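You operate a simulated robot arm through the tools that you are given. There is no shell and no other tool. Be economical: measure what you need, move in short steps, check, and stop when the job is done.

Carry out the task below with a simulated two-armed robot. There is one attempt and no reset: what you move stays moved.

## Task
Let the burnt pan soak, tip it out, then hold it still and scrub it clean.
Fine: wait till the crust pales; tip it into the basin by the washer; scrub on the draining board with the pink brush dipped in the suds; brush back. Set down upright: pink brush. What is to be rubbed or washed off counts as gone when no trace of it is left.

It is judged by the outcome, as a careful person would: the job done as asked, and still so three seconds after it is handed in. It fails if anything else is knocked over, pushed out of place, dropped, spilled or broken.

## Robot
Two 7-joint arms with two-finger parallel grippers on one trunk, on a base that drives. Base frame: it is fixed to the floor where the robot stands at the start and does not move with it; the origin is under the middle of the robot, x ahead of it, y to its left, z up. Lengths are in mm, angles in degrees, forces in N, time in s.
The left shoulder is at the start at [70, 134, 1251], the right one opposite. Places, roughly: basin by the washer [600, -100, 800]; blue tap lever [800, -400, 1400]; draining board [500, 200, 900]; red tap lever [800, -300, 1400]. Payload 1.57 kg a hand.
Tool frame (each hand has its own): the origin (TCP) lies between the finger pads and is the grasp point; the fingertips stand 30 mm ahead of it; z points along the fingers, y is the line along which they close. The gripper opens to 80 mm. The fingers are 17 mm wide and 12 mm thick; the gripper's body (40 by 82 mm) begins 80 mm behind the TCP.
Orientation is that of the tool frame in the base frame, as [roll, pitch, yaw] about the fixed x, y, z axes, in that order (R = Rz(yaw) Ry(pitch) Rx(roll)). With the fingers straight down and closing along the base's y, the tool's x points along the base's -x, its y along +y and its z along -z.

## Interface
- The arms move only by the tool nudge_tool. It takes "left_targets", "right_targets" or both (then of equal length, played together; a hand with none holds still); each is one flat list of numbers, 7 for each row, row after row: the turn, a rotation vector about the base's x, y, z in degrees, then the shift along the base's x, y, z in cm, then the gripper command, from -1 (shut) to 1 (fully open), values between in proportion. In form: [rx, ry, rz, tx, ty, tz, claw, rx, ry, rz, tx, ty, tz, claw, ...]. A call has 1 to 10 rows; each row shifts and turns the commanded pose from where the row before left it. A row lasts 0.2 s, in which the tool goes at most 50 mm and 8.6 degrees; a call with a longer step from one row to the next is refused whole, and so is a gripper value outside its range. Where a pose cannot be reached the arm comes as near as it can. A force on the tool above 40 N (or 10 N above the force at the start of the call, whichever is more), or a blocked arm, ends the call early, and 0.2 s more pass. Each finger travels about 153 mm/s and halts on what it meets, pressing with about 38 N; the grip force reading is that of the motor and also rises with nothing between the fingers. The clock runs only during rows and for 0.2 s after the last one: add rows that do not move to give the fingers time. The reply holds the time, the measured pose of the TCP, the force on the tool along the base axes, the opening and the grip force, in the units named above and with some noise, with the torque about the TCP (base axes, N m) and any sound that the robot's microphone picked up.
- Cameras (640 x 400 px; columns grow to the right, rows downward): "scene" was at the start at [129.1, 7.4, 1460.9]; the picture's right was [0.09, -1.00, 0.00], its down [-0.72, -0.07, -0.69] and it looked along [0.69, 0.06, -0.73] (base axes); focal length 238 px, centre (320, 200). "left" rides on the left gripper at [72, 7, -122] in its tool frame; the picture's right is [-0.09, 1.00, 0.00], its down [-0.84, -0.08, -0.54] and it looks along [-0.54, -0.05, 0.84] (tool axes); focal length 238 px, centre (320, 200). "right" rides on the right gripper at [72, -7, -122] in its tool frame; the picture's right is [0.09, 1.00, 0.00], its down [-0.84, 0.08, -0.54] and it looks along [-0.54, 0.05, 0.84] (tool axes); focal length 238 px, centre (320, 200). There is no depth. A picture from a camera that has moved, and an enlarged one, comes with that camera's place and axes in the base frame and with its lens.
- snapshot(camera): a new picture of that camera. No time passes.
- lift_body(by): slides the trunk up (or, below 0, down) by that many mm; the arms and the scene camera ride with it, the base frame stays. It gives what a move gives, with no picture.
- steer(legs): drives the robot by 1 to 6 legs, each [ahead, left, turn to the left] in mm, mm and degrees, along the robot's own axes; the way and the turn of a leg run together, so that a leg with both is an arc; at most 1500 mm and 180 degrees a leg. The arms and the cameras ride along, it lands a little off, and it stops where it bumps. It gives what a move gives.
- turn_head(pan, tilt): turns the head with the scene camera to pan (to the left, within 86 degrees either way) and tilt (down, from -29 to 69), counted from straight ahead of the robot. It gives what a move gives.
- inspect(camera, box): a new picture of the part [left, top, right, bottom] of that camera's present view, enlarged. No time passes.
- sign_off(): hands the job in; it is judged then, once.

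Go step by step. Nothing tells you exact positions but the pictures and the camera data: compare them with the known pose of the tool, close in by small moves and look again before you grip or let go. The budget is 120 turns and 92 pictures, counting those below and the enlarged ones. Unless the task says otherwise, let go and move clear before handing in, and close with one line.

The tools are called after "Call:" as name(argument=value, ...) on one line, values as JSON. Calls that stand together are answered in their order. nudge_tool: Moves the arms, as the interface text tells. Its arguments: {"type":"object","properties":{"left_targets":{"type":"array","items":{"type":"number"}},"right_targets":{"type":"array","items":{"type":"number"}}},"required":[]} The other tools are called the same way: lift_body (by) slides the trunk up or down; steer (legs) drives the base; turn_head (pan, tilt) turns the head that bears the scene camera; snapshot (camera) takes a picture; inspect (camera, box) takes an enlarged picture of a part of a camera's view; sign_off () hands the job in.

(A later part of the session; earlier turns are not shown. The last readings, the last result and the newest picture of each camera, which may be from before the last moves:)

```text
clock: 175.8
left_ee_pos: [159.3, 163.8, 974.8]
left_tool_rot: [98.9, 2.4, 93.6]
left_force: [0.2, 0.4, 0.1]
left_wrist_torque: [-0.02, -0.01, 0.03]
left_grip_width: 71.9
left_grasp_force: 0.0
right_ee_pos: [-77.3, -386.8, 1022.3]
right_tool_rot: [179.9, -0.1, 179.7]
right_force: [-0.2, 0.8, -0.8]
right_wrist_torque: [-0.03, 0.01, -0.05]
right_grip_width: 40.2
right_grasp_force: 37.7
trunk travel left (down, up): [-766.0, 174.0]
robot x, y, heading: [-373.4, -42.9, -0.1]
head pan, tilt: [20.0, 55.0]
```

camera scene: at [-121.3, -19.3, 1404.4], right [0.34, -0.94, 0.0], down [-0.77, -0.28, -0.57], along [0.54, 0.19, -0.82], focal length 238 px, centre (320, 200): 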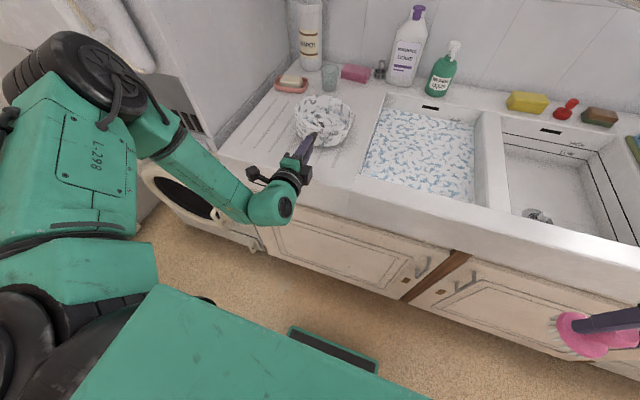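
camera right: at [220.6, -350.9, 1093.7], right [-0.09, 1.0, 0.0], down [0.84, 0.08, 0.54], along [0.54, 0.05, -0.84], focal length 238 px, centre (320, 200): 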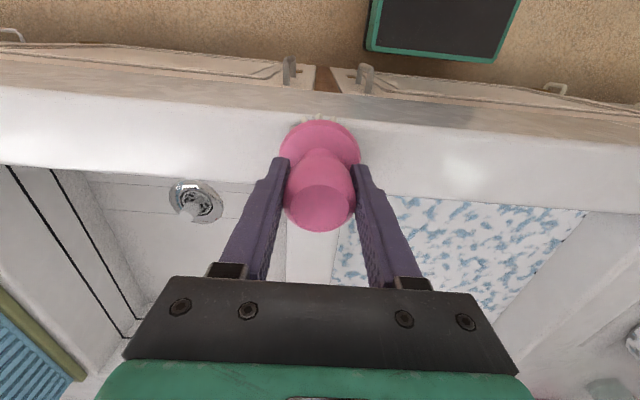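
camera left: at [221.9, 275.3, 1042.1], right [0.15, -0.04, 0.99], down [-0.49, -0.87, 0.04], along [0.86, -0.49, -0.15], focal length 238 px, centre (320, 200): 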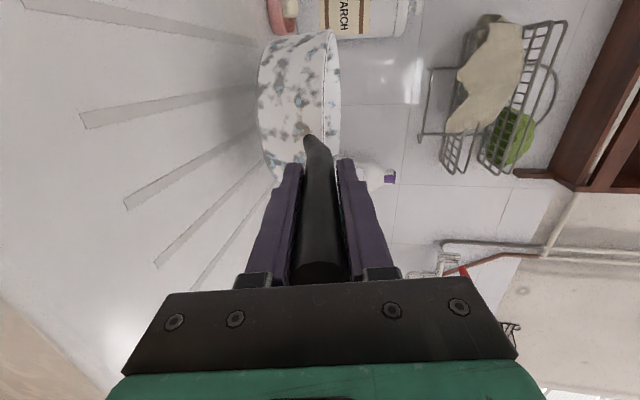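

I raise the trunk and bring the left hand back to fingers-down.

Call:
lift_body(by=150)

Call:
nudge_tool(left_targets=[-8.09, -0.48, 1.27, 0, 0, 0, 1, -8.09, -0.48, 1.27, 0, 0, 0, 1, -8.09, -0.48, 1.27, 0, 0, 0, 1, -8.09, -0.48, 1.27, 0, 0, 0, 1, -8.09, -0.48, 1.27, 0, 0, 0, 1, -8.09, -0.48, 1.27, 0, 0, 0, 1, -8.09, -0.48, 1.27, 0, 0, 0, 1, -8.09, -0.48, 1.27, 0, 0, 0, 1, -8.09, -0.48, 1.27, 0, 0, 0, 1, -8.09, -0.48, 1.27, 0, 0, 0, 1])

Call:
nudge_tool(left_targets=[-6.4, -0.38, 1.0, 0, 0, 0, 1, 0, 8.2, 0, 0, 0, 0, 1, 0, 8.2, 0, 0, 0, 0, 1, 0, 8.2, 0, 0, 0, 0, 1, 0, 8.2, 0, 0, 0, 0, 1, 0, 8.2, 0, 0, 0, 0, 1, 0, 8.2, 0, 0, 0, 0, 1, 0, 8.2, 0, 0, 0, 0, 1, 0, 8.2, 0, 0, 0, 0, 1, 0, 8.2, 0, 0, 0, 0, 1])

```text
clock: 177.5
left_ee_pos: [158.6, 163.1, 1127.2]
left_tool_rot: [98.6, 2.3, 93.6]
left_force: [-0.5, 0.5, 0.6]
left_wrist_torque: [0.01, -0.01, -0.01]
left_grip_width: 71.9
left_grasp_force: 0.0
right_ee_pos: [-79.2, -387.2, 1173.2]
right_tool_rot: [-180.0, -0.1, 179.8]
right_force: [0.1, -0.4, 0.2]
right_wrist_torque: [0.0, -0.03, -0.04]
right_grip_width: 39.7
right_grasp_force: 38.4
trunk travel left (down, up): [-916.0, 24.0]
robot x, y, heading: [-368.8, -45.1, -0.3]
head pan, tilt: [20.0, 55.0]
```

```text
clock: 179.7
left_ee_pos: [158.1, 164.6, 1125.3]
left_tool_rot: [148.3, 79.7, 151.6]
left_force: [0.5, 0.7, 0.5]
left_wrist_torque: [0.01, 0.0, 0.03]
left_grip_width: 79.9
left_grasp_force: 0.0
right_ee_pos: [-78.0, -386.3, 1171.7]
right_tool_rot: [-180.0, -0.1, 179.8]
right_force: [0.0, -0.3, -1.2]
right_wrist_torque: [-0.02, -0.02, 0.01]
right_grip_width: 40.2
right_grasp_force: 37.7
trunk travel left (down, up): [-916.0, 24.0]
robot x, y, heading: [-367.1, -42.7, -0.5]
head pan, tilt: [20.0, 55.0]
```

```text
clock: 181.9
left_ee_pos: [159.6, 161.7, 1126.6]
left_tool_rot: [176.6, 7.3, -178.6]
left_force: [-1.0, 0.8, 0.6]
left_wrist_torque: [-0.03, -0.03, -0.02]
left_grip_width: 79.8
left_grasp_force: 0.0
right_ee_pos: [-78.0, -387.7, 1173.3]
right_tool_rot: [179.8, -0.1, 179.8]
right_force: [-0.1, -1.2, -0.4]
right_wrist_torque: [0.0, 0.04, 0.04]
right_grip_width: 40.2
right_grasp_force: 37.7
trunk travel left (down, up): [-916.0, 24.0]
robot x, y, heading: [-369.2, -41.5, -0.4]
head pan, tilt: [20.0, 55.0]
```

Now I straighten the left hand, draw it in 200 mm, and drive to about (0,+40) for the scrubbing stance.

Call:
nudge_tool(left_targets=[-3.4, 7, 0, -4, 0, 0, 1, 0, 0, 0, -4, 0, 0, 1, 0, 0, 0, -4, 0, 0, 1, 0, 0, 0, -4, 0, 0, 1, 0, 0, 0, -4, 0, 0, 1])

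Call:
steer(legs=[[0, 83, 0], [365, 0, 0]])

Call:
turn_head(pan=10, tilt=55)

Call:
snapshot(camera="scene")

Call:
snapshot(camera="left")

```text
clock: 183.1
left_ee_pos: [-21.0, 165.6, 1125.3]
left_tool_rot: [179.9, 0.5, -178.3]
left_force: [0.1, 0.0, 0.4]
left_wrist_torque: [0.03, -0.01, -0.02]
left_grip_width: 80.0
left_grasp_force: 0.1
left hand out of reach, approached as far as the arm can: row 5
right_ee_pos: [-80.4, -387.4, 1174.3]
right_tool_rot: [-180.0, 0.0, 179.8]
right_force: [-0.4, -0.6, -1.5]
right_wrist_torque: [0.02, -0.04, 0.01]
right_grip_width: 39.9
right_grasp_force: 38.4
trunk travel left (down, up): [-916.0, 24.0]
robot x, y, heading: [-373.2, -42.5, -0.1]
head pan, tilt: [20.0, 55.0]
```

```text
clock: 186.1
left_ee_pos: [343.5, 242.7, 1126.7]
left_tool_rot: [179.8, 0.6, -178.5]
left_force: [-0.5, 0.6, -0.5]
left_wrist_torque: [-0.01, -0.03, -0.01]
left_grip_width: 80.3
left_grasp_force: 0.1
right_ee_pos: [284.2, -308.7, 1173.5]
right_tool_rot: [180.0, 0.2, 179.7]
right_force: [-0.6, -0.5, -0.7]
right_wrist_torque: [0.03, 0.01, 0.04]
right_grip_width: 39.7
right_grasp_force: 38.2
trunk travel left (down, up): [-916.0, 24.0]
robot x, y, heading: [-2.8, 34.2, -0.3]
head pan, tilt: [20.0, 55.0]
```

```text
clock: 186.8
left_ee_pos: [345.0, 243.6, 1126.4]
left_tool_rot: [179.8, 0.4, -178.5]
left_force: [0.0, 0.3, -0.5]
left_wrist_torque: [0.0, -0.01, 0.01]
left_grip_width: 80.1
left_grasp_force: 0.1
right_ee_pos: [285.4, -308.1, 1173.0]
right_tool_rot: [179.9, -0.1, 179.7]
right_force: [-0.3, -1.3, -0.3]
right_wrist_torque: [0.0, -0.01, 0.01]
right_grip_width: 39.9
right_grasp_force: 37.8
trunk travel left (down, up): [-916.0, 24.0]
robot x, y, heading: [-3.9, 36.1, -0.6]
head pan, tilt: [10.0, 55.0]
```

```text
26 pictures are left
camera scene: at [115.2, 48.2, 1540.7], right [0.17, -0.99, 0.0], down [-0.81, -0.14, -0.57], along [0.57, 0.1, -0.82], focal length 238 px, centre (320, 200)
```

scene: 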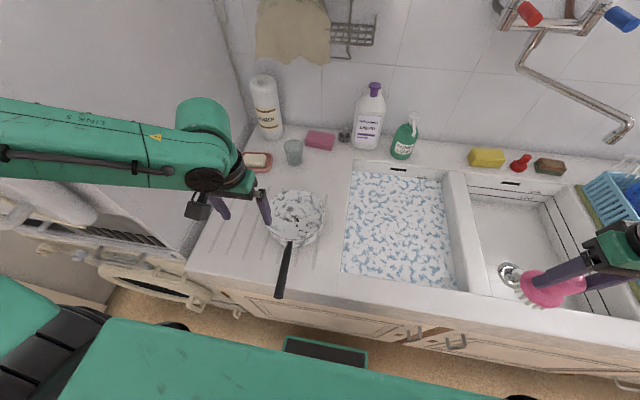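

```text
25 pictures are left
camera left: at [272.4, 248.6, 1248.7], right [0.07, 1.0, 0.0], down [0.83, -0.06, 0.55], along [0.55, -0.03, -0.84], focal length 238 px, centre (320, 200)
```

left: 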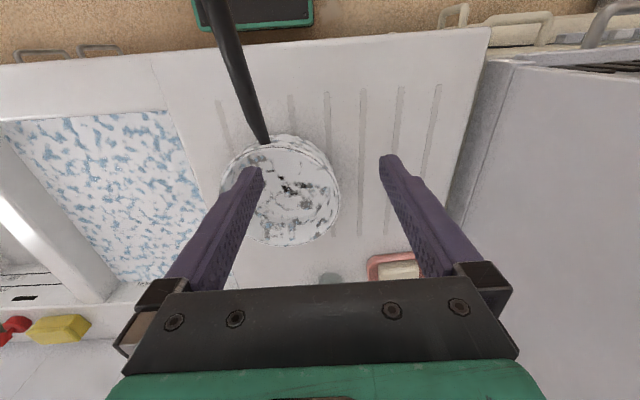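

The pan is at about (450,179), its handle running from (231,157,988) to (370,174,953). I bring the left hand over the handle near x=265.

Call:
nudge_tool(left_targets=[0, 0, 1.3, -2, -2.1, -2, 1, 0, 0, 1.3, -2, -2.1, -2, 1, 0, 0, 1.3, -2, -2.1, -2, 1, 0, 0, 1.3, -2, -2.0, -2, 1, 0, 0, 0, 0, 0, -1.5, 1, 0, 0, 0, 0, 0, 0, 1])

Call:
snapshot(camera="left")

```text
clock: 188.2
left_ee_pos: [323.7, 163.4, 1048.8]
left_tool_rot: [179.9, 0.4, -173.3]
left_force: [-0.5, -0.4, -0.4]
left_wrist_torque: [-0.02, -0.01, 0.02]
left_grip_width: 80.4
left_grasp_force: 0.1
left hand out of reach, approached as far as the arm can: row 1, 2, 3, 4
right_ee_pos: [285.8, -305.6, 1173.3]
right_tool_rot: [-180.0, 0.0, 179.7]
right_force: [1.0, -0.4, -0.6]
right_wrist_torque: [-0.01, 0.02, 0.02]
right_grip_width: 39.9
right_grasp_force: 37.7
trunk travel left (down, up): [-916.0, 24.0]
robot x, y, heading: [-5.7, 38.1, -0.7]
head pan, tilt: [10.0, 55.0]
```

```text
24 pictures are left
camera left: at [251.6, 161.8, 1171.9], right [-0.03, 1.0, 0.0], down [0.84, 0.02, 0.55], along [0.55, 0.02, -0.84], focal length 238 px, centre (320, 200)
```

left: 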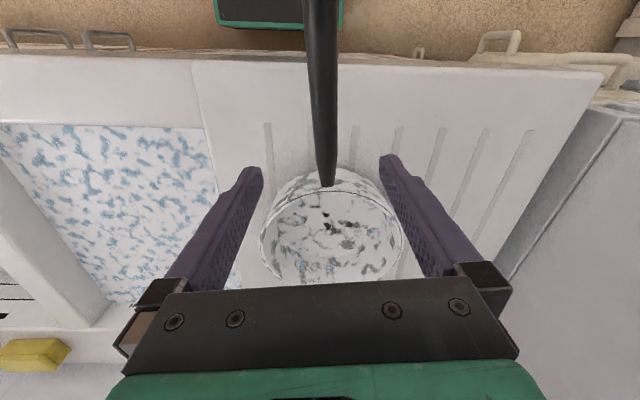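

The near reach should grow as the hand lowers. I descend straddling the handle, then slide back along it.

Call:
nudge_tool(left_targets=[0, 0, 0, 0, 0.3, -2.5, 1, 0, 0, 0, 0, 0, -2.5, 1, 0, 0, 0, -1.5, -0.2, -1, 1, 0, 0, 0, -1.5, -0.1, -0.5, 1, 0, 0, 0, -1, -0.1, -0.4, 1, 0, 0, 0, 0, 0, 0, 1])

Call:
snapshot(camera="left")

```text
clock: 189.7
left_ee_pos: [282.6, 163.3, 979.9]
left_tool_rot: [179.8, 0.4, -173.3]
left_force: [0.4, 0.4, 0.7]
left_wrist_torque: [0.0, 0.02, 0.01]
left_grip_width: 80.0
left_grasp_force: 0.1
right_ee_pos: [285.5, -306.5, 1173.3]
right_tool_rot: [179.8, -0.2, 179.6]
right_force: [0.0, 0.1, -0.3]
right_wrist_torque: [-0.01, -0.01, -0.03]
right_grip_width: 40.3
right_grasp_force: 37.7
trunk travel left (down, up): [-916.0, 24.0]
robot x, y, heading: [-2.2, 39.2, -0.3]
head pan, tilt: [10.0, 55.0]
```

```text
23 pictures are left
camera left: at [210.6, 161.4, 1103.2], right [-0.02, 1.0, 0.0], down [0.84, 0.02, 0.55], along [0.55, 0.02, -0.84], focal length 238 px, centre (320, 200)
```

left: 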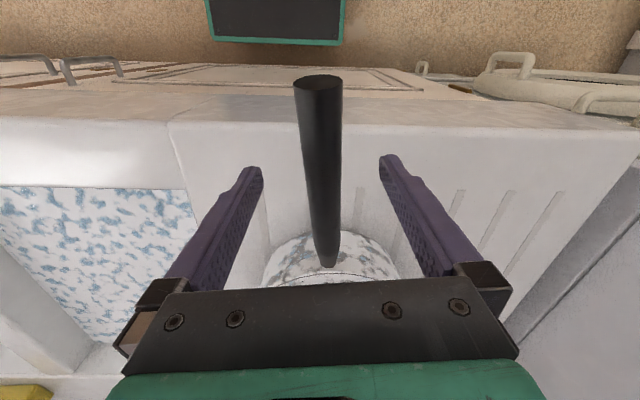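

The handle is well between the fingers. I lower 4 mm and close to hold the pan.

Call:
nudge_tool(left_targets=[0, 0, 0, -0.4, 0.1, -0.4, 1, 0, 0, 0, 0, 0, 0, 0.2, 0, 0, 0, 0, 0, 0, -0.3, 0, 0, 0, 0, 0, 0, -1, 0, 0, 0, 0, 0, 0, -1, 0, 0, 0, 0, 0, 0, -1])

Call:
nudge_tool(right_targets=[0, 0, 8, 2.5, 3.5, 0, -1, 0, 0, 8, 2.5, 3.5, 0, -1, 0, 0, 8, 2.5, 3.5, 0, -1, 0, 0, 8, 2.5, 3.5, 0, -1, 0, 0, 8, 2.5, 3.5, 0, -1, 0, 0, 8, 2.5, 3.0, 0, -1, 0, 0, 8, 0, 0, 0, -1, 0, 0, 8, 0, 0, 0, -1, 0, 0, 8, 0, 0, 0, -1, 0, 0, 8, 0, 0, 0, -1])

Call:
snapshot(camera="scene")

```text
clock: 191.1
left_ee_pos: [280.5, 162.5, 976.5]
left_tool_rot: [179.8, 0.4, -173.3]
left_force: [-0.5, -1.1, -0.3]
left_wrist_torque: [-0.09, -0.11, -0.34]
left_grip_width: 21.7
left_grasp_force: 34.5
right_ee_pos: [284.1, -307.8, 1172.6]
right_tool_rot: [179.9, 0.0, 179.6]
right_force: [-0.2, 0.8, -1.8]
right_wrist_torque: [0.02, 0.01, 0.01]
right_grip_width: 39.7
right_grasp_force: 38.3
trunk travel left (down, up): [-916.0, 24.0]
robot x, y, heading: [-2.6, 31.6, -0.6]
head pan, tilt: [10.0, 55.0]
```

```text
clock: 193.2
left_ee_pos: [280.6, 163.3, 977.2]
left_tool_rot: [179.8, 0.4, -173.2]
left_force: [1.1, 0.1, 2.2]
left_wrist_torque: [0.07, 0.02, -0.04]
left_grip_width: 21.6
left_grasp_force: 34.3
right_ee_pos: [435.3, -101.8, 1173.4]
right_tool_rot: [179.8, -0.1, -100.3]
right_force: [0.7, 0.1, -0.8]
right_wrist_torque: [0.03, -0.03, -0.04]
right_grip_width: 39.6
right_grasp_force: 38.1
trunk travel left (down, up): [-916.0, 24.0]
robot x, y, heading: [-4.2, 35.8, -0.4]
head pan, tilt: [10.0, 55.0]
```

```text
22 pictures are left
camera scene: at [116.0, 48.4, 1540.6], right [0.17, -0.99, 0.0], down [-0.81, -0.14, -0.57], along [0.57, 0.1, -0.82], focal length 238 px, centre (320, 200)
```

scene: 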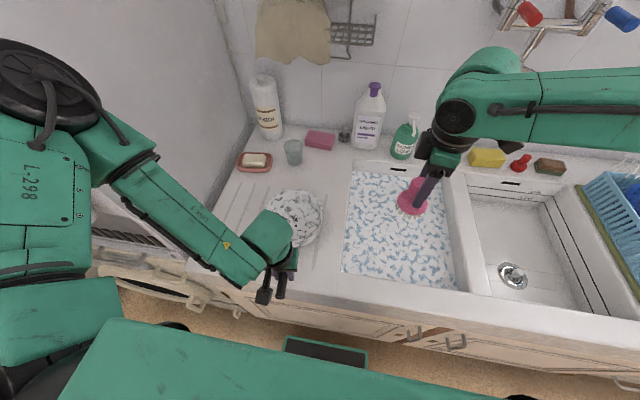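

The left hand holds the pan; the brush is over the suds basin. I dip the brush down into the suds.

Call:
nudge_tool(right_targets=[0, 0, 0, 0.5, 0, -4.2, -1, 0, 0, 0, 0.5, 0, -4.2, -1, 0, 0, 0, 0.5, 0, -4.2, -1, 0, 0, 0, 0.5, 0, -4.2, -1, 0, 0, 0, 0, 0, -4.2, -1, 0, 0, 0, 0, 0, -4, -1, 0, 0, 0, 0, 0, 0, -1, 0, 0, 0, 0, 0, 0, -1])

Call:
inspect(camera="scene", box=[330, 120, 480, 260])

```text
clock: 195.1
left_ee_pos: [280.3, 163.7, 977.0]
left_tool_rot: [179.8, 0.5, -173.2]
left_force: [-1.2, 0.3, 0.1]
left_wrist_torque: [-0.02, 0.17, 0.0]
left_grip_width: 21.6
left_grasp_force: 34.3
right_ee_pos: [413.6, -144.7, 979.4]
right_tool_rot: [180.0, 0.0, -100.4]
right_force: [-0.3, -1.2, -0.5]
right_wrist_torque: [-0.05, 0.0, 0.01]
right_grip_width: 39.9
right_grasp_force: 38.3
right hand out of reach, approached as far as the arm can: row 4, 5, 6
trunk travel left (down, up): [-916.0, 24.0]
robot x, y, heading: [-4.3, 34.3, -0.2]
head pan, tilt: [10.0, 55.0]
```

```text
2.86 times, centred on (405, 190) of scene
camera zoom: at [115.4, 48.4, 1540.6], right [0.17, -0.99, 0.0], down [-0.81, -0.14, -0.57], along [0.57, 0.1, -0.82], focal length 680 px, centre (77, 229)
```

zoom: 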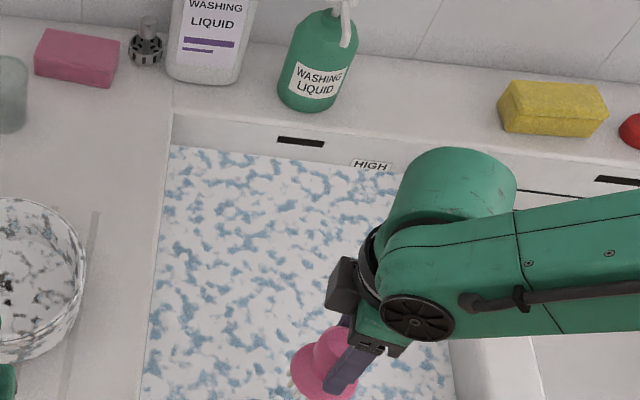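

The right arm runs out of reach with the trunk this high. I open the left hand, and step the trunk down 90 mm while raising the left hand equally, which also takes the brush into the suds.

Call:
nudge_tool(left_targets=[0, 0, 0, 0, 0, 0, 0, 0, 0, 0, 0, 0, 0, 0.6, 0, 0, 0, 0, 0, 1.0, 0.6], right_targets=[0, 0, 0, 0, 0, 1.5, -1, 0, 0, 0, 0, 0, 1.5, -1, 0, 0, 0, 0, 0, 1, -1])

Call:
lift_body(by=-30)

Call:
nudge_tool(left_targets=[0, 0, 0, 0, 0, 1.5, 0.6, 0, 0, 0, 0, 0, 1.5, 0.6, 0, 0, 0, 0, 0, 0, 0.6])

Call:
lift_body(by=-30)

Call:
nudge_tool(left_targets=[0, 0, 0, 0, 0, 1.5, 0.6, 0, 0, 0, 0, 0, 1.5, 0.6, 0, 0, 0, 0, 0, 0, 0.6])

Call:
lift_body(by=-30)

Call:
snapshot(camera="scene")

```text
clock: 195.8
left_ee_pos: [278.1, 163.0, 985.6]
left_tool_rot: [179.8, 0.4, -173.3]
left_force: [-0.7, -0.4, -0.1]
left_wrist_torque: [-0.03, 0.0, 0.02]
left_grip_width: 63.9
left_grasp_force: 0.1
right_ee_pos: [411.4, -145.8, 1018.4]
right_tool_rot: [179.9, 0.0, -100.4]
right_force: [0.2, 1.0, -1.5]
right_wrist_torque: [-0.01, -0.01, -0.03]
right_grip_width: 40.0
right_grasp_force: 37.9
trunk travel left (down, up): [-916.0, 24.0]
robot x, y, heading: [-2.2, 40.5, -0.2]
head pan, tilt: [10.0, 55.0]
```

```text
clock: 196.6
left_ee_pos: [280.1, 164.5, 956.5]
left_tool_rot: [179.8, 0.4, -173.3]
left_force: [-0.1, -0.2, 0.0]
left_wrist_torque: [-0.02, 0.0, 0.01]
left_grip_width: 64.3
left_grasp_force: 0.2
right_ee_pos: [411.7, -145.7, 988.1]
right_tool_rot: [179.9, -0.1, -100.4]
right_force: [0.3, 0.2, -0.9]
right_wrist_torque: [0.01, 0.0, 0.02]
right_grip_width: 39.7
right_grasp_force: 38.1
trunk travel left (down, up): [-886.0, 54.0]
robot x, y, heading: [-5.4, 37.7, -0.7]
head pan, tilt: [10.0, 55.0]
```

```text
clock: 197.4
left_ee_pos: [291.2, 162.1, 971.0]
left_tool_rot: [179.7, 0.3, -173.4]
left_force: [0.1, -0.9, 0.4]
left_wrist_torque: [-0.03, -0.01, 0.01]
left_grip_width: 64.2
left_grasp_force: 0.0
left hand out of reach, approached as far as the arm can: row 1, 2
right_ee_pos: [412.0, -145.1, 988.4]
right_tool_rot: [180.0, 0.0, -100.4]
right_force: [0.2, 0.0, -0.8]
right_wrist_torque: [-0.03, 0.01, -0.05]
right_grip_width: 40.0
right_grasp_force: 38.1
trunk travel left (down, up): [-886.0, 54.0]
robot x, y, heading: [-7.0, 37.5, -0.3]
head pan, tilt: [10.0, 55.0]
```

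```text
clock: 198.2
left_ee_pos: [292.5, 163.0, 940.3]
left_tool_rot: [179.8, 0.3, -173.3]
left_force: [-0.4, -0.1, -0.3]
left_wrist_torque: [-0.01, 0.01, -0.02]
left_grip_width: 64.2
left_grasp_force: 0.0
right_ee_pos: [412.9, -144.9, 957.6]
right_tool_rot: [180.0, 0.0, -100.3]
right_force: [-1.0, -0.2, -0.2]
right_wrist_torque: [0.04, 0.0, -0.02]
right_grip_width: 40.2
right_grasp_force: 37.7
trunk travel left (down, up): [-856.0, 84.0]
robot x, y, heading: [-4.5, 37.2, -0.2]
head pan, tilt: [10.0, 55.0]
```

```text
clock: 198.9
left_ee_pos: [301.2, 161.0, 957.2]
left_tool_rot: [179.7, 0.2, -173.3]
left_force: [-0.6, 0.1, 0.0]
left_wrist_torque: [0.02, -0.02, -0.02]
left_grip_width: 64.2
left_grasp_force: 0.1
left hand out of reach, approached as far as the arm can: row 1, 2
right_ee_pos: [412.0, -145.1, 958.1]
right_tool_rot: [179.9, -0.2, -100.4]
right_force: [0.7, -0.4, -0.3]
right_wrist_torque: [-0.03, -0.03, -0.01]
right_grip_width: 39.8
right_grasp_force: 38.0
trunk travel left (down, up): [-856.0, 84.0]
robot x, y, heading: [-6.7, 38.0, -0.4]
head pan, tilt: [10.0, 55.0]
```

```text
clock: 199.6
left_ee_pos: [300.3, 159.8, 929.3]
left_tool_rot: [-180.0, 0.6, -173.5]
left_force: [-3.9, 0.0, 7.1]
left_wrist_torque: [-0.27, 0.15, -0.1]
left_grip_width: 63.4
left_grasp_force: 0.1
right_ee_pos: [410.6, -144.9, 929.6]
right_tool_rot: [180.0, -0.2, -100.5]
right_force: [0.9, 0.2, -1.5]
right_wrist_torque: [0.02, -0.02, 0.01]
right_grip_width: 40.0
right_grasp_force: 37.5
trunk travel left (down, up): [-827.0, 113.0]
robot x, y, heading: [-5.5, 33.2, -0.3]
head pan, tilt: [10.0, 55.0]
stopped: the force on the tool passed its limit (the readings are from after the stop); the commanded pose is now the measured one
```

```text
20 pictures are left
camera scene: at [113.5, 48.6, 1451.2], right [0.17, -0.99, 0.0], down [-0.81, -0.14, -0.57], along [0.57, 0.1, -0.82], focal length 238 px, centre (320, 200)
```

scene: 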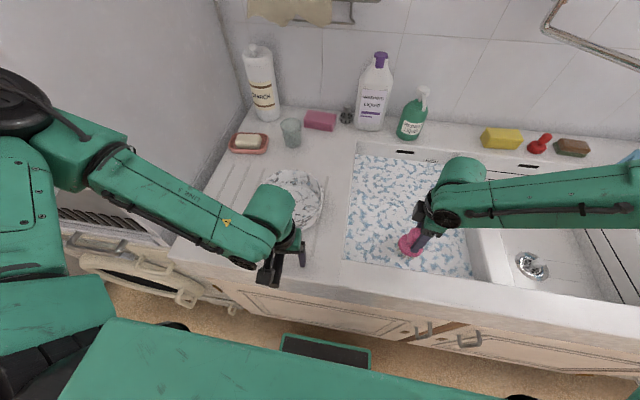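

The left fingertips just touched the board, harmlessly. I raise the left hand back to handle height and check the brush in the suds.

Call:
nudge_tool(left_targets=[0, 0, 0, 0.3, 0.3, 2.0, 0.6, 0, 0, 0, 0.3, 0.2, 1.8, 0.6, 0, 0, 0, 0, 0, 0, 0.6])

Call:
inspect(camera="scene", box=[340, 140, 480, 290])

Call:
snapshot(camera="left")

```text
clock: 200.4
left_ee_pos: [312.2, 161.2, 947.9]
left_tool_rot: [179.9, 0.2, -173.4]
left_force: [-0.1, -0.1, 1.0]
left_wrist_torque: [0.04, 0.01, 0.02]
left_grip_width: 64.1
left_grasp_force: 0.0
left hand out of reach, approached as far as the arm can: row 1, 2
right_ee_pos: [412.2, -145.2, 928.2]
right_tool_rot: [179.9, -0.1, -100.4]
right_force: [0.2, -0.2, -1.1]
right_wrist_torque: [-0.01, 0.0, 0.03]
right_grip_width: 39.7
right_grasp_force: 37.5
trunk travel left (down, up): [-827.0, 113.0]
robot x, y, heading: [-5.1, 38.5, -0.6]
head pan, tilt: [10.0, 55.0]
```

```text
2.67 times, centred on (410, 215) of scene
camera zoom: at [116.5, 48.4, 1451.3], right [0.17, -0.99, 0.0], down [-0.81, -0.14, -0.57], along [0.56, 0.1, -0.82], focal length 634 px, centre (80, 160)
```

zoom: 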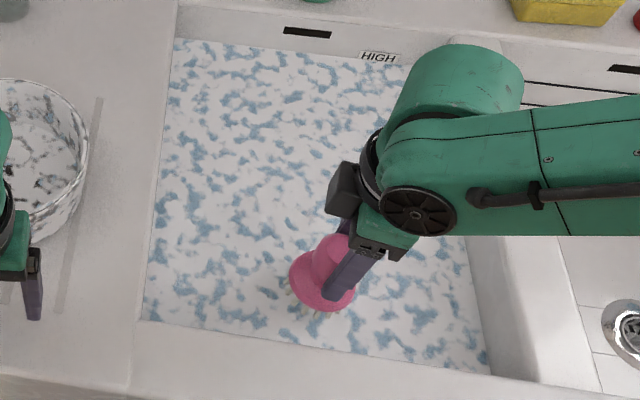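

```text
18 pictures are left
camera left: at [239.8, 159.2, 1070.0], right [-0.02, 1.0, 0.0], down [0.84, 0.02, 0.55], along [0.55, 0.01, -0.84], focal length 238 px, centre (320, 200)
```

left: 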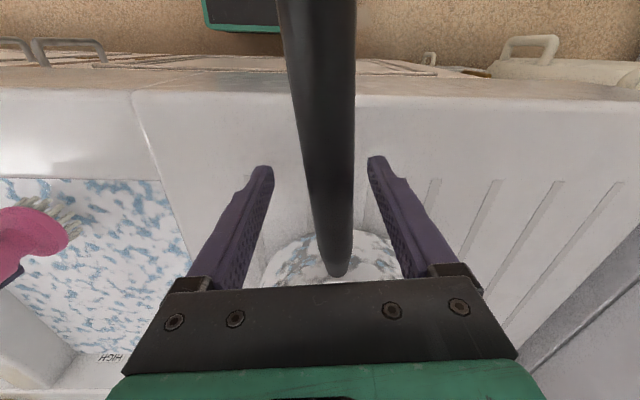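

The bristles only skim the foam, so I push the brush 3 cm deeper, hold, and lift it; the left hand rises clear of the handle so I can reposition the base.

Call:
nudge_tool(right_targets=[0, 0, 0, 0, 0, -1.5, -1, 0, 0, 0, 0, 0, -1.5, -1, 0, 0, 0, 0, 0, 0, -1, 0, 0, 0, 1, 0, 0, -1, 0, 0, 0, -1, 0, 0, -1, 0, 0, 0, 0, 0, 0, -1], left_targets=[0, 0, 0, 0.4, 0, 3, 0.6, 0, 0, 0, 0.4, 0, 3, 0.6, 0, 0, 0, 0.4, 0, 3, 0.6, 0, 0, 0, 0, 0, 1.5, 0.6, 0, 0, 0, 0, 0, 1, 1, 0, 0, 0, 0, 0, 0, 1])

Call:
inspect(camera="scene", box=[360, 190, 460, 270])

```text
clock: 201.8
left_ee_pos: [332.7, 158.5, 1061.5]
left_tool_rot: [-180.0, 0.5, -173.4]
left_force: [-0.1, -0.7, 0.0]
left_wrist_torque: [0.01, -0.01, -0.01]
left_grip_width: 79.9
left_grasp_force: 0.1
left hand out of reach, approached as far as the arm can: row 1, 2
right_ee_pos: [411.9, -145.0, 899.9]
right_tool_rot: [-180.0, -0.1, -100.4]
right_force: [-0.1, -0.3, -0.5]
right_wrist_torque: [0.01, 0.01, 0.0]
right_grip_width: 39.8
right_grasp_force: 37.8
trunk travel left (down, up): [-827.0, 113.0]
robot x, y, heading: [-6.5, 38.1, -0.5]
head pan, tilt: [10.0, 55.0]
```

```text
5.00 times, centred on (410, 230) of scene
camera zoom: at [115.5, 48.5, 1451.4], right [0.17, -0.99, 0.0], down [-0.81, -0.14, -0.57], along [0.57, 0.1, -0.82], focal length 1189 px, centre (-130, 50)
```

zoom: 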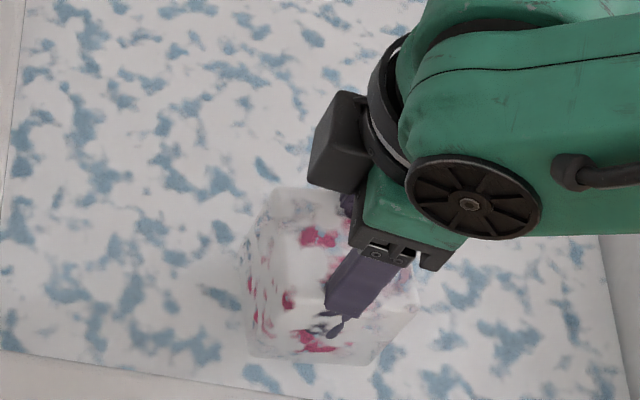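

The brush is coated in suds. I lift it out and shift the base back 45 mm and left 72 mm.

Call:
nudge_tool(right_targets=[0, 0, 0, 0, 0, 3.5, -1, 0, 0, 0, 0, 0, 3.5, -1, 0, 0, 0, 0, 0, 3.5, -1, 0, 0, 0, 0, 0, 3.5, -1, 0, 0, 0, 0, 0, 3, -1, 0, 0, 0, 0, 0, 0, -1])

Call:
steer(legs=[[-45, 0, 0], [0, 72, 0]])

Call:
snapshot(camera="left")

```text
clock: 203.2
left_ee_pos: [334.8, 158.4, 1060.6]
left_tool_rot: [179.9, 0.4, -173.4]
left_force: [-1.0, -0.4, 0.2]
left_wrist_torque: [0.02, 0.01, 0.01]
left_grip_width: 79.9
left_grasp_force: 0.1
right_ee_pos: [416.3, -145.2, 1068.1]
right_tool_rot: [179.9, -0.1, -100.4]
right_force: [0.2, 0.0, -0.6]
right_wrist_torque: [0.01, -0.01, -0.02]
right_grip_width: 39.9
right_grasp_force: 37.9
trunk travel left (down, up): [-827.0, 113.0]
robot x, y, heading: [-1.9, 37.1, -0.6]
head pan, tilt: [10.0, 55.0]
```

```text
clock: 204.8
left_ee_pos: [290.1, 225.9, 1059.4]
left_tool_rot: [179.5, 0.4, -173.6]
left_force: [1.4, -0.7, -0.5]
left_wrist_torque: [0.02, 0.02, -0.03]
left_grip_width: 80.0
left_grasp_force: 0.0
right_ee_pos: [372.5, -78.7, 1066.3]
right_tool_rot: [179.8, 0.2, -100.4]
right_force: [0.7, -1.0, -1.3]
right_wrist_torque: [0.07, 0.01, 0.0]
right_grip_width: 39.9
right_grasp_force: 38.3
trunk travel left (down, up): [-827.0, 113.0]
robot x, y, heading: [-56.0, 107.1, -0.2]
head pan, tilt: [10.0, 55.0]
```

```text
16 pictures are left
camera left: at [217.7, 223.7, 1183.1], right [-0.02, 1.0, 0.01], down [0.84, 0.01, 0.55], along [0.55, 0.02, -0.84], focal length 238 px, centre (320, 200)
```

left: 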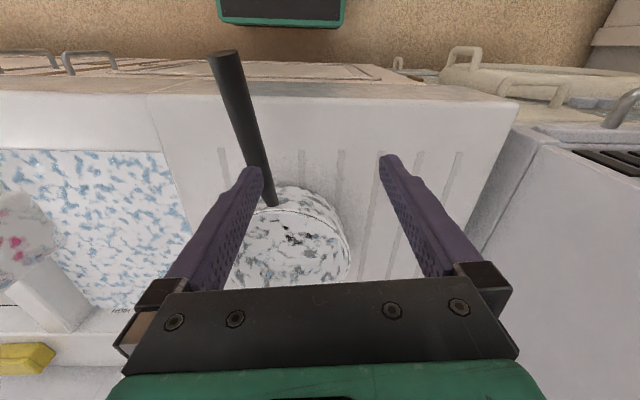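

The handle is where I expect it. I move the left hand over it at x≈285, lower, and close.

Call:
nudge_tool(left_targets=[0, 0, 0, -0.2, -3, 0, 1, 0, 0, 0, -0.2, -3, 0, 1, 0, 0, 0, 0, 0, -2.8, 1, 0, 0, 0, 0, 0, -2.8, 1, 0, 0, 0, 0, 0, -2.7, 1, 0, 0, 0, 0, 0, 0, 1])

Call:
nudge_tool(left_targets=[0, 0, 0, 0, 0, 0, 0.2, 0, 0, 0, 0, 0, 0, -0.3, 0, 0, 0, 0, 0, 0, -1, 0, 0, 0, 0, 0, 0, -1, 0, 0, 0, 0, 0, 0, -1])

Call:
snapshot(camera="left")

```text
clock: 206.2
left_ee_pos: [285.8, 171.9, 976.0]
left_tool_rot: [180.0, 0.5, -173.5]
left_force: [-0.1, -0.1, 0.3]
left_wrist_torque: [0.02, -0.02, 0.02]
left_grip_width: 80.1
left_grasp_force: 0.0
right_ee_pos: [369.7, -71.4, 1067.4]
right_tool_rot: [179.9, -0.1, -100.4]
right_force: [0.4, -0.4, -0.2]
right_wrist_torque: [-0.02, 0.04, -0.05]
right_grip_width: 39.9
right_grasp_force: 37.9
trunk travel left (down, up): [-827.0, 113.0]
robot x, y, heading: [-48.3, 111.5, -0.4]
head pan, tilt: [10.0, 55.0]
```

```text
clock: 207.3
left_ee_pos: [285.4, 171.8, 975.7]
left_tool_rot: [179.9, 0.5, -173.5]
left_force: [-0.4, -1.0, 0.6]
left_wrist_torque: [-0.04, -0.07, -0.32]
left_grip_width: 21.7
left_grasp_force: 35.1
right_ee_pos: [369.1, -73.4, 1067.9]
right_tool_rot: [179.9, -0.1, -100.5]
right_force: [-0.3, 0.1, -0.8]
right_wrist_torque: [0.0, -0.01, -0.01]
right_grip_width: 40.0
right_grasp_force: 37.9
trunk travel left (down, up): [-827.0, 113.0]
robot x, y, heading: [-48.6, 108.0, -0.3]
head pan, tilt: [10.0, 55.0]
```

```text
15 pictures are left
camera left: at [212.3, 170.3, 1098.7], right [-0.02, 1.0, 0.0], down [0.84, 0.02, 0.55], along [0.55, 0.01, -0.84], focal length 238 px, centre (320, 200)
```

left: 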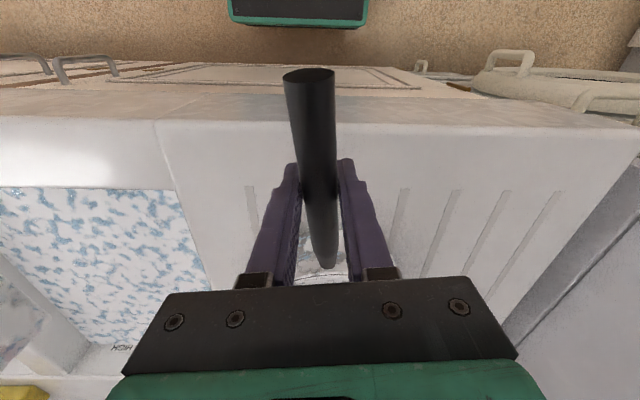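

The pan is held. I bring the brush over the pan centre at (450,182), still above the rim.

Call:
nudge_tool(right_targets=[0, 0, 0, 2.0, 4.2, 0, -1, 0, 0, 0, 1.6, 4.2, 0, -1, 0, 0, 0, 1.5, 4.2, 0, -1, 0, 0, 0, 1.0, 4.2, 0, -1, 0, 0, 0, 1.0, 4.2, 0, -1, 0, 0, 0, 1.0, 4.5, 0, -1, 0, 0, 0, 0, 0, 0, -1])

Call:
inspect(camera="scene", box=[230, 110, 470, 300])

Call:
snapshot(camera="right")

```text
clock: 208.9
left_ee_pos: [285.2, 172.3, 975.3]
left_tool_rot: [-180.0, 0.5, -173.4]
left_force: [0.4, 0.6, -0.2]
left_wrist_torque: [-0.03, 0.14, 0.01]
left_grip_width: 21.5
left_grasp_force: 35.4
right_ee_pos: [375.6, 47.3, 1087.1]
right_tool_rot: [-180.0, -0.1, -100.6]
right_force: [0.3, -0.5, -0.6]
right_wrist_torque: [0.02, -0.02, -0.01]
right_grip_width: 39.8
right_grasp_force: 37.3
right hand out of reach, approached as far as the arm can: row 3, 4, 5, 6
trunk travel left (down, up): [-827.0, 113.0]
robot x, y, heading: [-49.1, 108.3, -0.4]
head pan, tilt: [10.0, 55.0]
```

```text
2.11 times, centred on (350, 205) of scene
camera zoom: at [70.8, 120.5, 1451.3], right [0.17, -0.99, 0.0], down [-0.81, -0.14, -0.57], along [0.57, 0.1, -0.82], focal length 501 px, centre (257, 190)
```

zoom: 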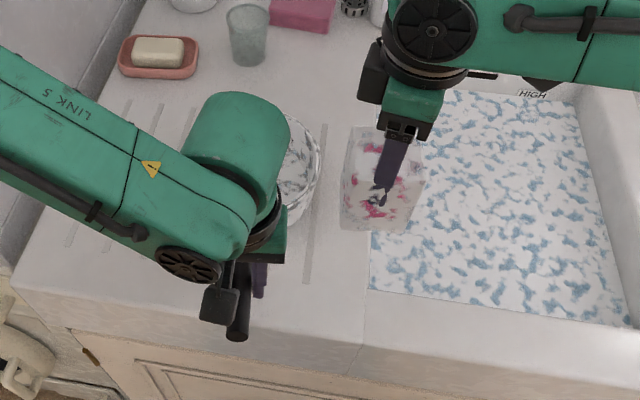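

```text
13 pictures are left
camera right: at [369.0, -25.2, 1208.0], right [-1.0, 0.09, 0.0], down [0.08, 0.84, 0.54], along [0.05, 0.54, -0.84], focal length 238 px, centre (320, 200)
```

right: 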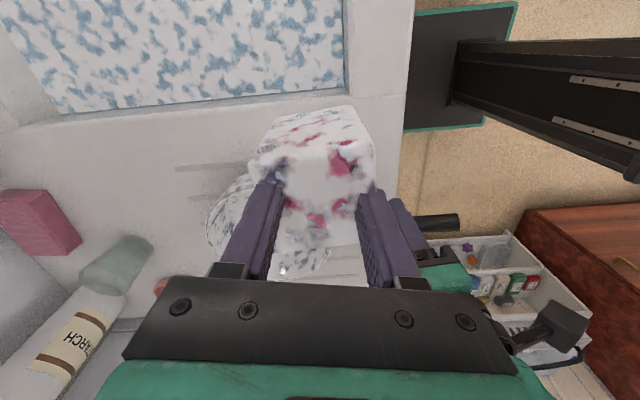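

The wrist yaw is limiting the right arm. I turn it back 40° and then continue to the pan centre.

Call:
nudge_tool(right_targets=[0, 0, -8, 0, 0, 0, -1, 0, 0, -8, 0, 0, 0, -1, 0, 0, -8, 0, 0, 0, -1, 0, 0, -8, 0, 0, 0, -1, 0, 0, -8, 2, 3.3, -0.5, -1, 0, 0, 0, 2, 3.4, -0.5, -1, 0, 0, 0, 2, 3.4, -0.5, -1, 0, 0, 0, 1.4, 3.4, 0, -1, 0, 0, 0, 0, 0, 0, -1])

Call:
inspect(camera="scene", box=[200, 90, 440, 280])

```text
clock: 210.9
left_ee_pos: [286.0, 173.0, 976.8]
left_tool_rot: [-179.9, 0.5, -173.5]
left_force: [0.3, 0.1, 0.7]
left_wrist_torque: [0.01, 0.11, 0.03]
left_grip_width: 21.4
left_grasp_force: 35.3
right_ee_pos: [373.0, 50.0, 1090.2]
right_tool_rot: [179.9, 0.0, -140.4]
right_force: [-0.4, 0.6, 0.1]
right_wrist_torque: [-0.03, 0.03, -0.01]
right_grip_width: 39.7
right_grasp_force: 37.9
right hand out of reach, approached as far as the arm can: row 5, 6, 7, 8
trunk travel left (down, up): [-827.0, 113.0]
robot x, y, heading: [-49.4, 106.5, -0.2]
head pan, tilt: [10.0, 55.0]
```

```text
2.11 times, centred on (320, 185) of scene
camera zoom: at [70.8, 120.4, 1451.3], right [0.17, -0.99, 0.0], down [-0.81, -0.14, -0.57], along [0.57, 0.1, -0.82], focal length 501 px, centre (320, 232)
```

zoom: 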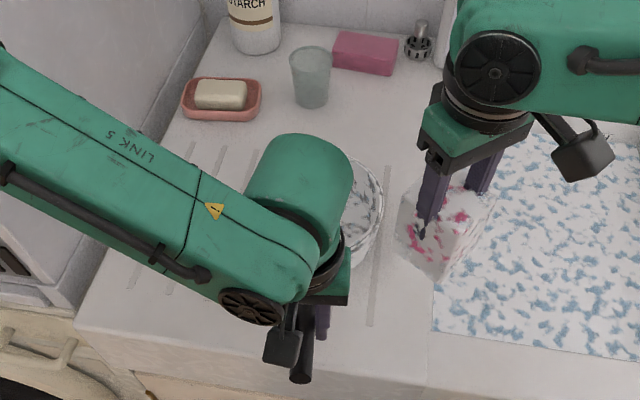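

The right arm cannot cross that far at this height. I release and raise the left hand, back the robot off 100 mm, and lower the trunk to test the right arm's reach.

Call:
nudge_tool(left_targets=[0, 0, 0, 0, 0, 0, 0, 0, 0, 0, 0, 0, 0, 1, 0, 0, 0, 0, 0, 0, 1, 0, 0, 0, 0.5, 0, 4, 1, 0, 0, 0, 0.5, 0, 4, 1, 0, 0, 0, 0.5, 0, 4, 1])

Call:
steer(legs=[[-100, 0, 0]])

Call:
nudge_tool(left_targets=[0, 0, 0, 1, 0.5, 3, 1, 0, 0, 0, 1, 0.5, 3, 1, 0, 0, 0, 1, 0.5, 2, 1], right_targets=[0, 0, 0, 2.5, 0, 2.5, -1, 0, 0, 0, 2.5, 0, 2.5, -1, 0, 0, 0, 2.5, 0, 2, -1])

Call:
lift_body(by=-110)

Call:
nudge_tool(right_targets=[0, 0, 0, 2, 2.5, 1, -1, 0, 0, 0, 2, 2.5, 1, -1, 0, 0, 0, 1.5, 2.5, 0, -1, 0, 0, 0, 1.5, 2.5, 0, -1, 0, 0, 0, 0, 0, 0, -1])

```text
clock: 212.3
left_ee_pos: [299.8, 169.8, 1097.1]
left_tool_rot: [180.0, 0.7, -173.5]
left_force: [0.6, 0.1, -0.9]
left_wrist_torque: [0.02, 0.01, 0.01]
left_grip_width: 80.2
left_grasp_force: 0.0
right_ee_pos: [372.1, 48.3, 1089.1]
right_tool_rot: [179.9, -0.1, -140.4]
right_force: [-0.1, 0.0, -1.2]
right_wrist_torque: [-0.03, 0.01, -0.01]
right_grip_width: 40.1
right_grasp_force: 38.1
trunk travel left (down, up): [-827.0, 113.0]
robot x, y, heading: [-49.8, 110.6, -0.5]
head pan, tilt: [10.0, 55.0]
```

```text
clock: 213.5
left_ee_pos: [205.0, 170.9, 1095.0]
left_tool_rot: [179.9, 0.3, -173.6]
left_force: [0.3, 0.4, -0.3]
left_wrist_torque: [0.03, 0.05, -0.01]
left_grip_width: 79.7
left_grasp_force: 0.0
right_ee_pos: [275.5, 49.6, 1087.7]
right_tool_rot: [179.8, 0.0, -140.5]
right_force: [-0.4, -0.3, -1.0]
right_wrist_torque: [0.0, 0.01, -0.04]
right_grip_width: 40.0
right_grasp_force: 37.8
trunk travel left (down, up): [-827.0, 113.0]
robot x, y, heading: [-147.3, 105.8, -0.7]
head pan, tilt: [10.0, 55.0]
```

```text
clock: 214.3
left_ee_pos: [230.2, 187.2, 1177.2]
left_tool_rot: [180.0, 0.6, -173.6]
left_force: [-0.3, -1.2, 0.4]
left_wrist_torque: [0.0, 0.03, 0.03]
left_grip_width: 79.9
left_grasp_force: 0.1
right_ee_pos: [321.4, 15.6, 1156.7]
right_tool_rot: [179.9, 0.3, -140.6]
right_force: [0.1, -1.0, 0.3]
right_wrist_torque: [0.0, 0.01, 0.01]
right_grip_width: 39.9
right_grasp_force: 37.7
right hand out of reach, approached as far as the arm can: row 1, 2, 3
trunk travel left (down, up): [-827.0, 113.0]
robot x, y, heading: [-149.1, 112.5, -0.8]
head pan, tilt: [10.0, 55.0]
```

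```text
clock: 215.7
left_ee_pos: [232.2, 186.2, 1066.4]
left_tool_rot: [-179.9, 0.5, -173.6]
left_force: [-0.2, -0.3, -0.6]
left_wrist_torque: [0.0, -0.01, -0.02]
left_grip_width: 80.2
left_grasp_force: 0.0
right_ee_pos: [321.8, 17.2, 1046.9]
right_tool_rot: [179.9, 0.3, -140.7]
right_force: [-0.6, 0.2, -1.5]
right_wrist_torque: [0.0, -0.01, -0.02]
right_grip_width: 39.9
right_grasp_force: 38.2
trunk travel left (down, up): [-717.0, 223.0]
robot x, y, heading: [-152.8, 113.2, -0.5]
head pan, tilt: [10.0, 55.0]
```

```text
clock: 216.9
left_ee_pos: [231.2, 187.0, 1065.5]
left_tool_rot: [-180.0, 0.5, -173.7]
left_force: [-0.1, -1.1, 0.1]
left_wrist_torque: [-0.03, -0.02, 0.01]
left_grip_width: 79.7
left_grasp_force: 0.0
right_ee_pos: [314.4, 22.6, 1042.9]
right_tool_rot: [179.7, 0.2, -140.6]
right_force: [-0.7, 0.8, -0.5]
right_wrist_torque: [0.01, -0.01, 0.01]
right_grip_width: 40.0
right_grasp_force: 38.1
right hand out of reach, approached as far as the arm can: row 1, 2, 3, 4
trunk travel left (down, up): [-717.0, 223.0]
robot x, y, heading: [-149.5, 111.9, -0.6]
head pan, tilt: [10.0, 55.0]
```

The right arm only works on its own side, so I'll swing the pan's handle round to the left. First I raise the trunk again and move to about (-100,60).

Call:
lift_body(by=110)

Call:
steer(legs=[[50, 0, 0.5], [0, -52, 0]])

Call:
nudge_tool(left_targets=[0, 0, 0, -0.8, 1.2, -3.5, 1, 0, 0, 0, -0.8, 1.2, -3.5, 1, 0, 0, 0, -0.8, 1.2, -3.5, 1, 0, 0, 0, 0, 0, 0, 1])

Call:
snapshot(camera="left")

```text
clock: 218.3
left_ee_pos: [232.5, 186.7, 1177.6]
left_tool_rot: [180.0, 0.5, -173.6]
left_force: [-0.1, 1.0, 0.4]
left_wrist_torque: [0.01, 0.0, -0.01]
left_grip_width: 80.1
left_grasp_force: 0.1
right_ee_pos: [314.8, 23.8, 1152.0]
right_tool_rot: [179.8, 0.1, -140.6]
right_force: [0.7, 1.2, -1.7]
right_wrist_torque: [-0.02, -0.01, -0.02]
right_grip_width: 39.9
right_grasp_force: 37.8
trunk travel left (down, up): [-827.0, 113.0]
robot x, y, heading: [-145.5, 108.5, -0.7]
head pan, tilt: [10.0, 55.0]
```

```text
clock: 219.8
left_ee_pos: [277.4, 146.0, 1176.4]
left_tool_rot: [-179.7, 0.6, -172.9]
left_force: [0.3, 0.9, -0.6]
left_wrist_torque: [-0.07, 0.0, -0.01]
left_grip_width: 79.9
left_grasp_force: 0.0
right_ee_pos: [361.2, -15.8, 1154.6]
right_tool_rot: [-179.8, 0.1, -139.9]
right_force: [0.4, 1.5, 0.5]
right_wrist_torque: [-0.08, 0.0, -0.02]
right_grip_width: 39.9
right_grasp_force: 38.0
trunk travel left (down, up): [-827.0, 113.0]
robot x, y, heading: [-101.1, 58.5, -0.0]
head pan, tilt: [10.0, 55.0]
```

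```text
clock: 220.8
left_ee_pos: [256.7, 174.5, 1070.0]
left_tool_rot: [179.9, 0.5, -173.0]
left_force: [0.1, -0.2, 0.1]
left_wrist_torque: [-0.02, 0.02, 0.0]
left_grip_width: 80.0
left_grasp_force: 0.2
right_ee_pos: [364.2, -25.0, 1152.6]
right_tool_rot: [179.8, 0.3, -139.9]
right_force: [0.1, -0.5, -0.9]
right_wrist_torque: [-0.01, 0.0, 0.02]
right_grip_width: 39.9
right_grasp_force: 38.2
trunk travel left (down, up): [-827.0, 113.0]
robot x, y, heading: [-100.0, 55.6, -0.1]
head pan, tilt: [10.0, 55.0]
```

```text
11 pictures are left
camera left: at [184.1, 172.4, 1192.8], right [-0.03, 1.0, 0.0], down [0.84, 0.02, 0.55], along [0.55, 0.02, -0.84], focal length 238 px, centre (320, 200)
```

left: 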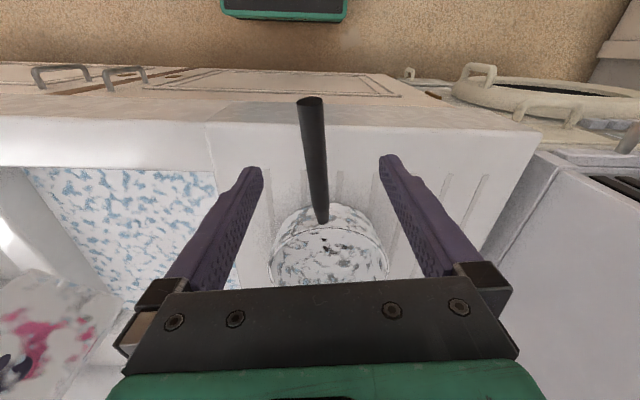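

I lower onto the handle near its end and close, ready to swing it.

Call:
nudge_tool(left_targets=[0, 0, 0, 0, -0.2, -3, 1, 0, 0, 0, 0, -0.2, -3, 1, 0, 0, 0, 0, 0, -3, 1, 0, 0, 0, 0, 0, 0, 0.3, 0, 0, 0, 0, 0, 0, -0.3, 0, 0, 0, 0, 0, 0, -1, 0, 0, 0, 0, 0, 0, -1, 0, 0, 0, 0, 0, 0, -1])

Call:
nudge_tool(left_targets=[0, 0, -4.05, 0, 1.4, 0, -1, 0, 0, -4.05, 0, 1.4, 0, -1, 0, 0, -4.05, 0.15, 1.4, 0, -1, 0, 0, -4.05, 0.2, 1.4, 0, -1, 0, 0, -4.05, 0.35, 1.36, 0, -1, 0, 0, -4.05, 0.38, 1.36, 0, -1, 0, 0, -4.05, 0.53, 1.3, 0, -1, 0, 0, -4.05, 0.58, 1.3, 0, -1])

```text
clock: 222.6
left_ee_pos: [254.7, 170.2, 980.4]
left_tool_rot: [180.0, 0.5, -173.0]
left_force: [-0.1, -1.6, -0.4]
left_wrist_torque: [-0.12, 0.0, -0.32]
left_grip_width: 21.4
left_grasp_force: 34.9
right_ee_pos: [365.3, -24.0, 1153.8]
right_tool_rot: [179.9, 0.3, -139.9]
right_force: [0.2, -0.3, 0.4]
right_wrist_torque: [-0.01, -0.01, 0.02]
right_grip_width: 40.1
right_grasp_force: 38.3
trunk travel left (down, up): [-827.0, 113.0]
robot x, y, heading: [-101.1, 56.2, 0.1]
head pan, tilt: [10.0, 55.0]
```

```text
clock: 224.4
left_ee_pos: [279.1, 281.4, 982.0]
left_tool_rot: [180.0, 0.6, 154.4]
left_force: [-0.1, -0.8, 2.1]
left_wrist_torque: [-0.06, 0.07, -0.13]
left_grip_width: 21.3
left_grasp_force: 34.3
right_ee_pos: [363.5, -23.5, 1152.2]
right_tool_rot: [179.8, 0.3, -140.0]
right_force: [0.1, -0.6, -0.3]
right_wrist_torque: [0.0, 0.02, -0.02]
right_grip_width: 39.9
right_grasp_force: 37.8
trunk travel left (down, up): [-827.0, 113.0]
robot x, y, heading: [-98.4, 57.3, 0.1]
head pan, tilt: [10.0, 55.0]
```

The swing goes smoothly; I do the second half, then draw the pan 50 mm nearer and 25 mm right.

Call:
nudge_tool(left_targets=[0, 0, -4.05, 0.7, 1.22, 0, -1, 0, 0, -4.05, 0.77, 1.2, 0, -1, 0, 0, -4.05, 0.88, 1.1, 0, -1, 0, 0, -4.05, 0.91, 1.08, 0, -1, 0, 0, -4.05, 1.02, 0.98, 0, -1, 0, 0, -4.05, 1.06, 0.93, 0, -1, 0, 0, -4.05, 1.14, 0.83, 0, -1, 0, 0, -4.05, 1.19, 0.77, 0, -1])

Call:
nudge_tool(left_targets=[0, 0, 0, -1, -0.5, 0, -1, 0, 0, 0, -1, -0.5, 0, -1, 0, 0, 0, -1, -0.5, 0, -1, 0, 0, 0, -1, -0.5, 0, -1, 0, 0, 0, -1, -0.5, 0, -1, 0, 0, 0, 0, 0, 0, -1])

Call:
snapshot(camera="scene")

```text
clock: 226.2
left_ee_pos: [355.8, 362.9, 981.5]
left_tool_rot: [-179.9, 0.5, 122.2]
left_force: [1.6, 0.6, 0.5]
left_wrist_torque: [0.2, 0.15, 0.1]
left_grip_width: 21.4
left_grasp_force: 34.5
right_ee_pos: [365.1, -22.6, 1154.0]
right_tool_rot: [179.8, 0.2, -140.0]
right_force: [-0.2, -0.7, -0.8]
right_wrist_torque: [0.0, 0.0, -0.01]
right_grip_width: 39.9
right_grasp_force: 37.8
trunk travel left (down, up): [-827.0, 113.0]
robot x, y, heading: [-102.1, 58.2, -0.2]
head pan, tilt: [10.0, 55.0]
```

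```text
clock: 227.6
left_ee_pos: [303.2, 334.1, 982.3]
left_tool_rot: [-180.0, 0.4, 122.1]
left_force: [2.3, 1.8, 5.8]
left_wrist_torque: [-0.37, -0.34, 0.34]
left_grip_width: 21.3
left_grasp_force: 35.0
right_ee_pos: [363.5, -24.2, 1152.6]
right_tool_rot: [179.8, 0.3, -140.1]
right_force: [0.2, 0.3, -0.6]
right_wrist_torque: [0.03, 0.0, 0.03]
right_grip_width: 39.9
right_grasp_force: 38.0
trunk travel left (down, up): [-827.0, 113.0]
robot x, y, heading: [-103.8, 58.8, 0.1]
head pan, tilt: [10.0, 55.0]
```

```text
10 pictures are left
camera scene: at [20.1, 70.3, 1451.4], right [0.17, -0.98, 0.0], down [-0.81, -0.14, -0.57], along [0.56, 0.1, -0.82], focal length 238 px, centre (320, 200)
```

scene: 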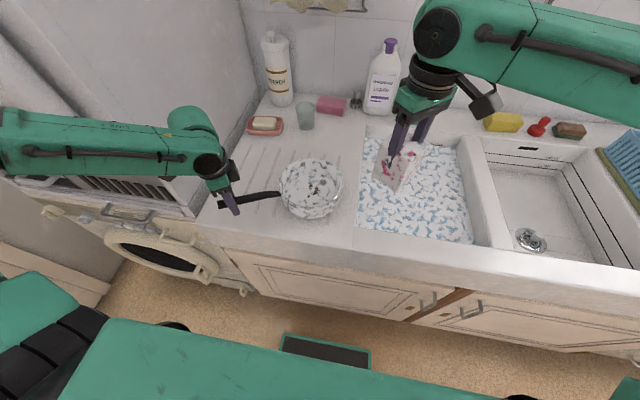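

The pan is now at about (393,160) with its handle pointing left. I release, raise and draw in the left hand, then turn the robot 30° left and close up to about (-13,64).

Call:
nudge_tool(left_targets=[0, 0, 0, 0, 0, 0, 0, 0, 0, 0, 0, 0, 0, 1, 0, 0, 0, 0, 0, 0, 1, 0, 0, 0, 0, 0, 4, 1, 0, 0, 0, 0, 0, 4, 1, 0, 0, 0, 0, 0, 4, 1, 0, 0, 0, 0, -3.5, 0, 1, 0, 0, 0, 0, -3.5, 0, 1, 0, 0, 0, 0, -3.5, 0, 1])

Call:
steer(legs=[[0, 0, 30], [80, -39, 0]])

```text
clock: 229.6
left_ee_pos: [302.2, 231.2, 1104.1]
left_tool_rot: [-179.9, 0.4, 122.2]
left_force: [0.1, -0.2, -0.3]
left_wrist_torque: [0.02, -0.04, 0.02]
left_grip_width: 79.9
left_grasp_force: 0.0
right_ee_pos: [364.2, -25.6, 1152.5]
right_tool_rot: [179.9, 0.3, -140.0]
right_force: [-0.6, 0.6, -0.2]
right_wrist_torque: [0.01, -0.03, 0.01]
right_grip_width: 39.9
right_grasp_force: 37.9
trunk travel left (down, up): [-827.0, 113.0]
robot x, y, heading: [-98.7, 59.4, -0.1]
head pan, tilt: [10.0, 55.0]
```

```text
clock: 232.2
left_ee_pos: [247.6, 413.8, 1104.1]
left_tool_rot: [179.8, 0.7, 152.0]
left_force: [-0.2, 0.2, 0.7]
left_wrist_torque: [-0.03, -0.01, -0.02]
left_grip_width: 79.7
left_grasp_force: 0.0
right_ee_pos: [428.6, 221.9, 1155.1]
right_tool_rot: [-179.9, 0.5, -110.3]
right_force: [-0.8, 0.3, 0.1]
right_wrist_torque: [-0.04, -0.02, 0.01]
right_grip_width: 39.8
right_grasp_force: 38.4
trunk travel left (down, up): [-827.0, 113.0]
robot x, y, heading: [-13.3, 61.7, 29.6]
head pan, tilt: [10.0, 55.0]
```

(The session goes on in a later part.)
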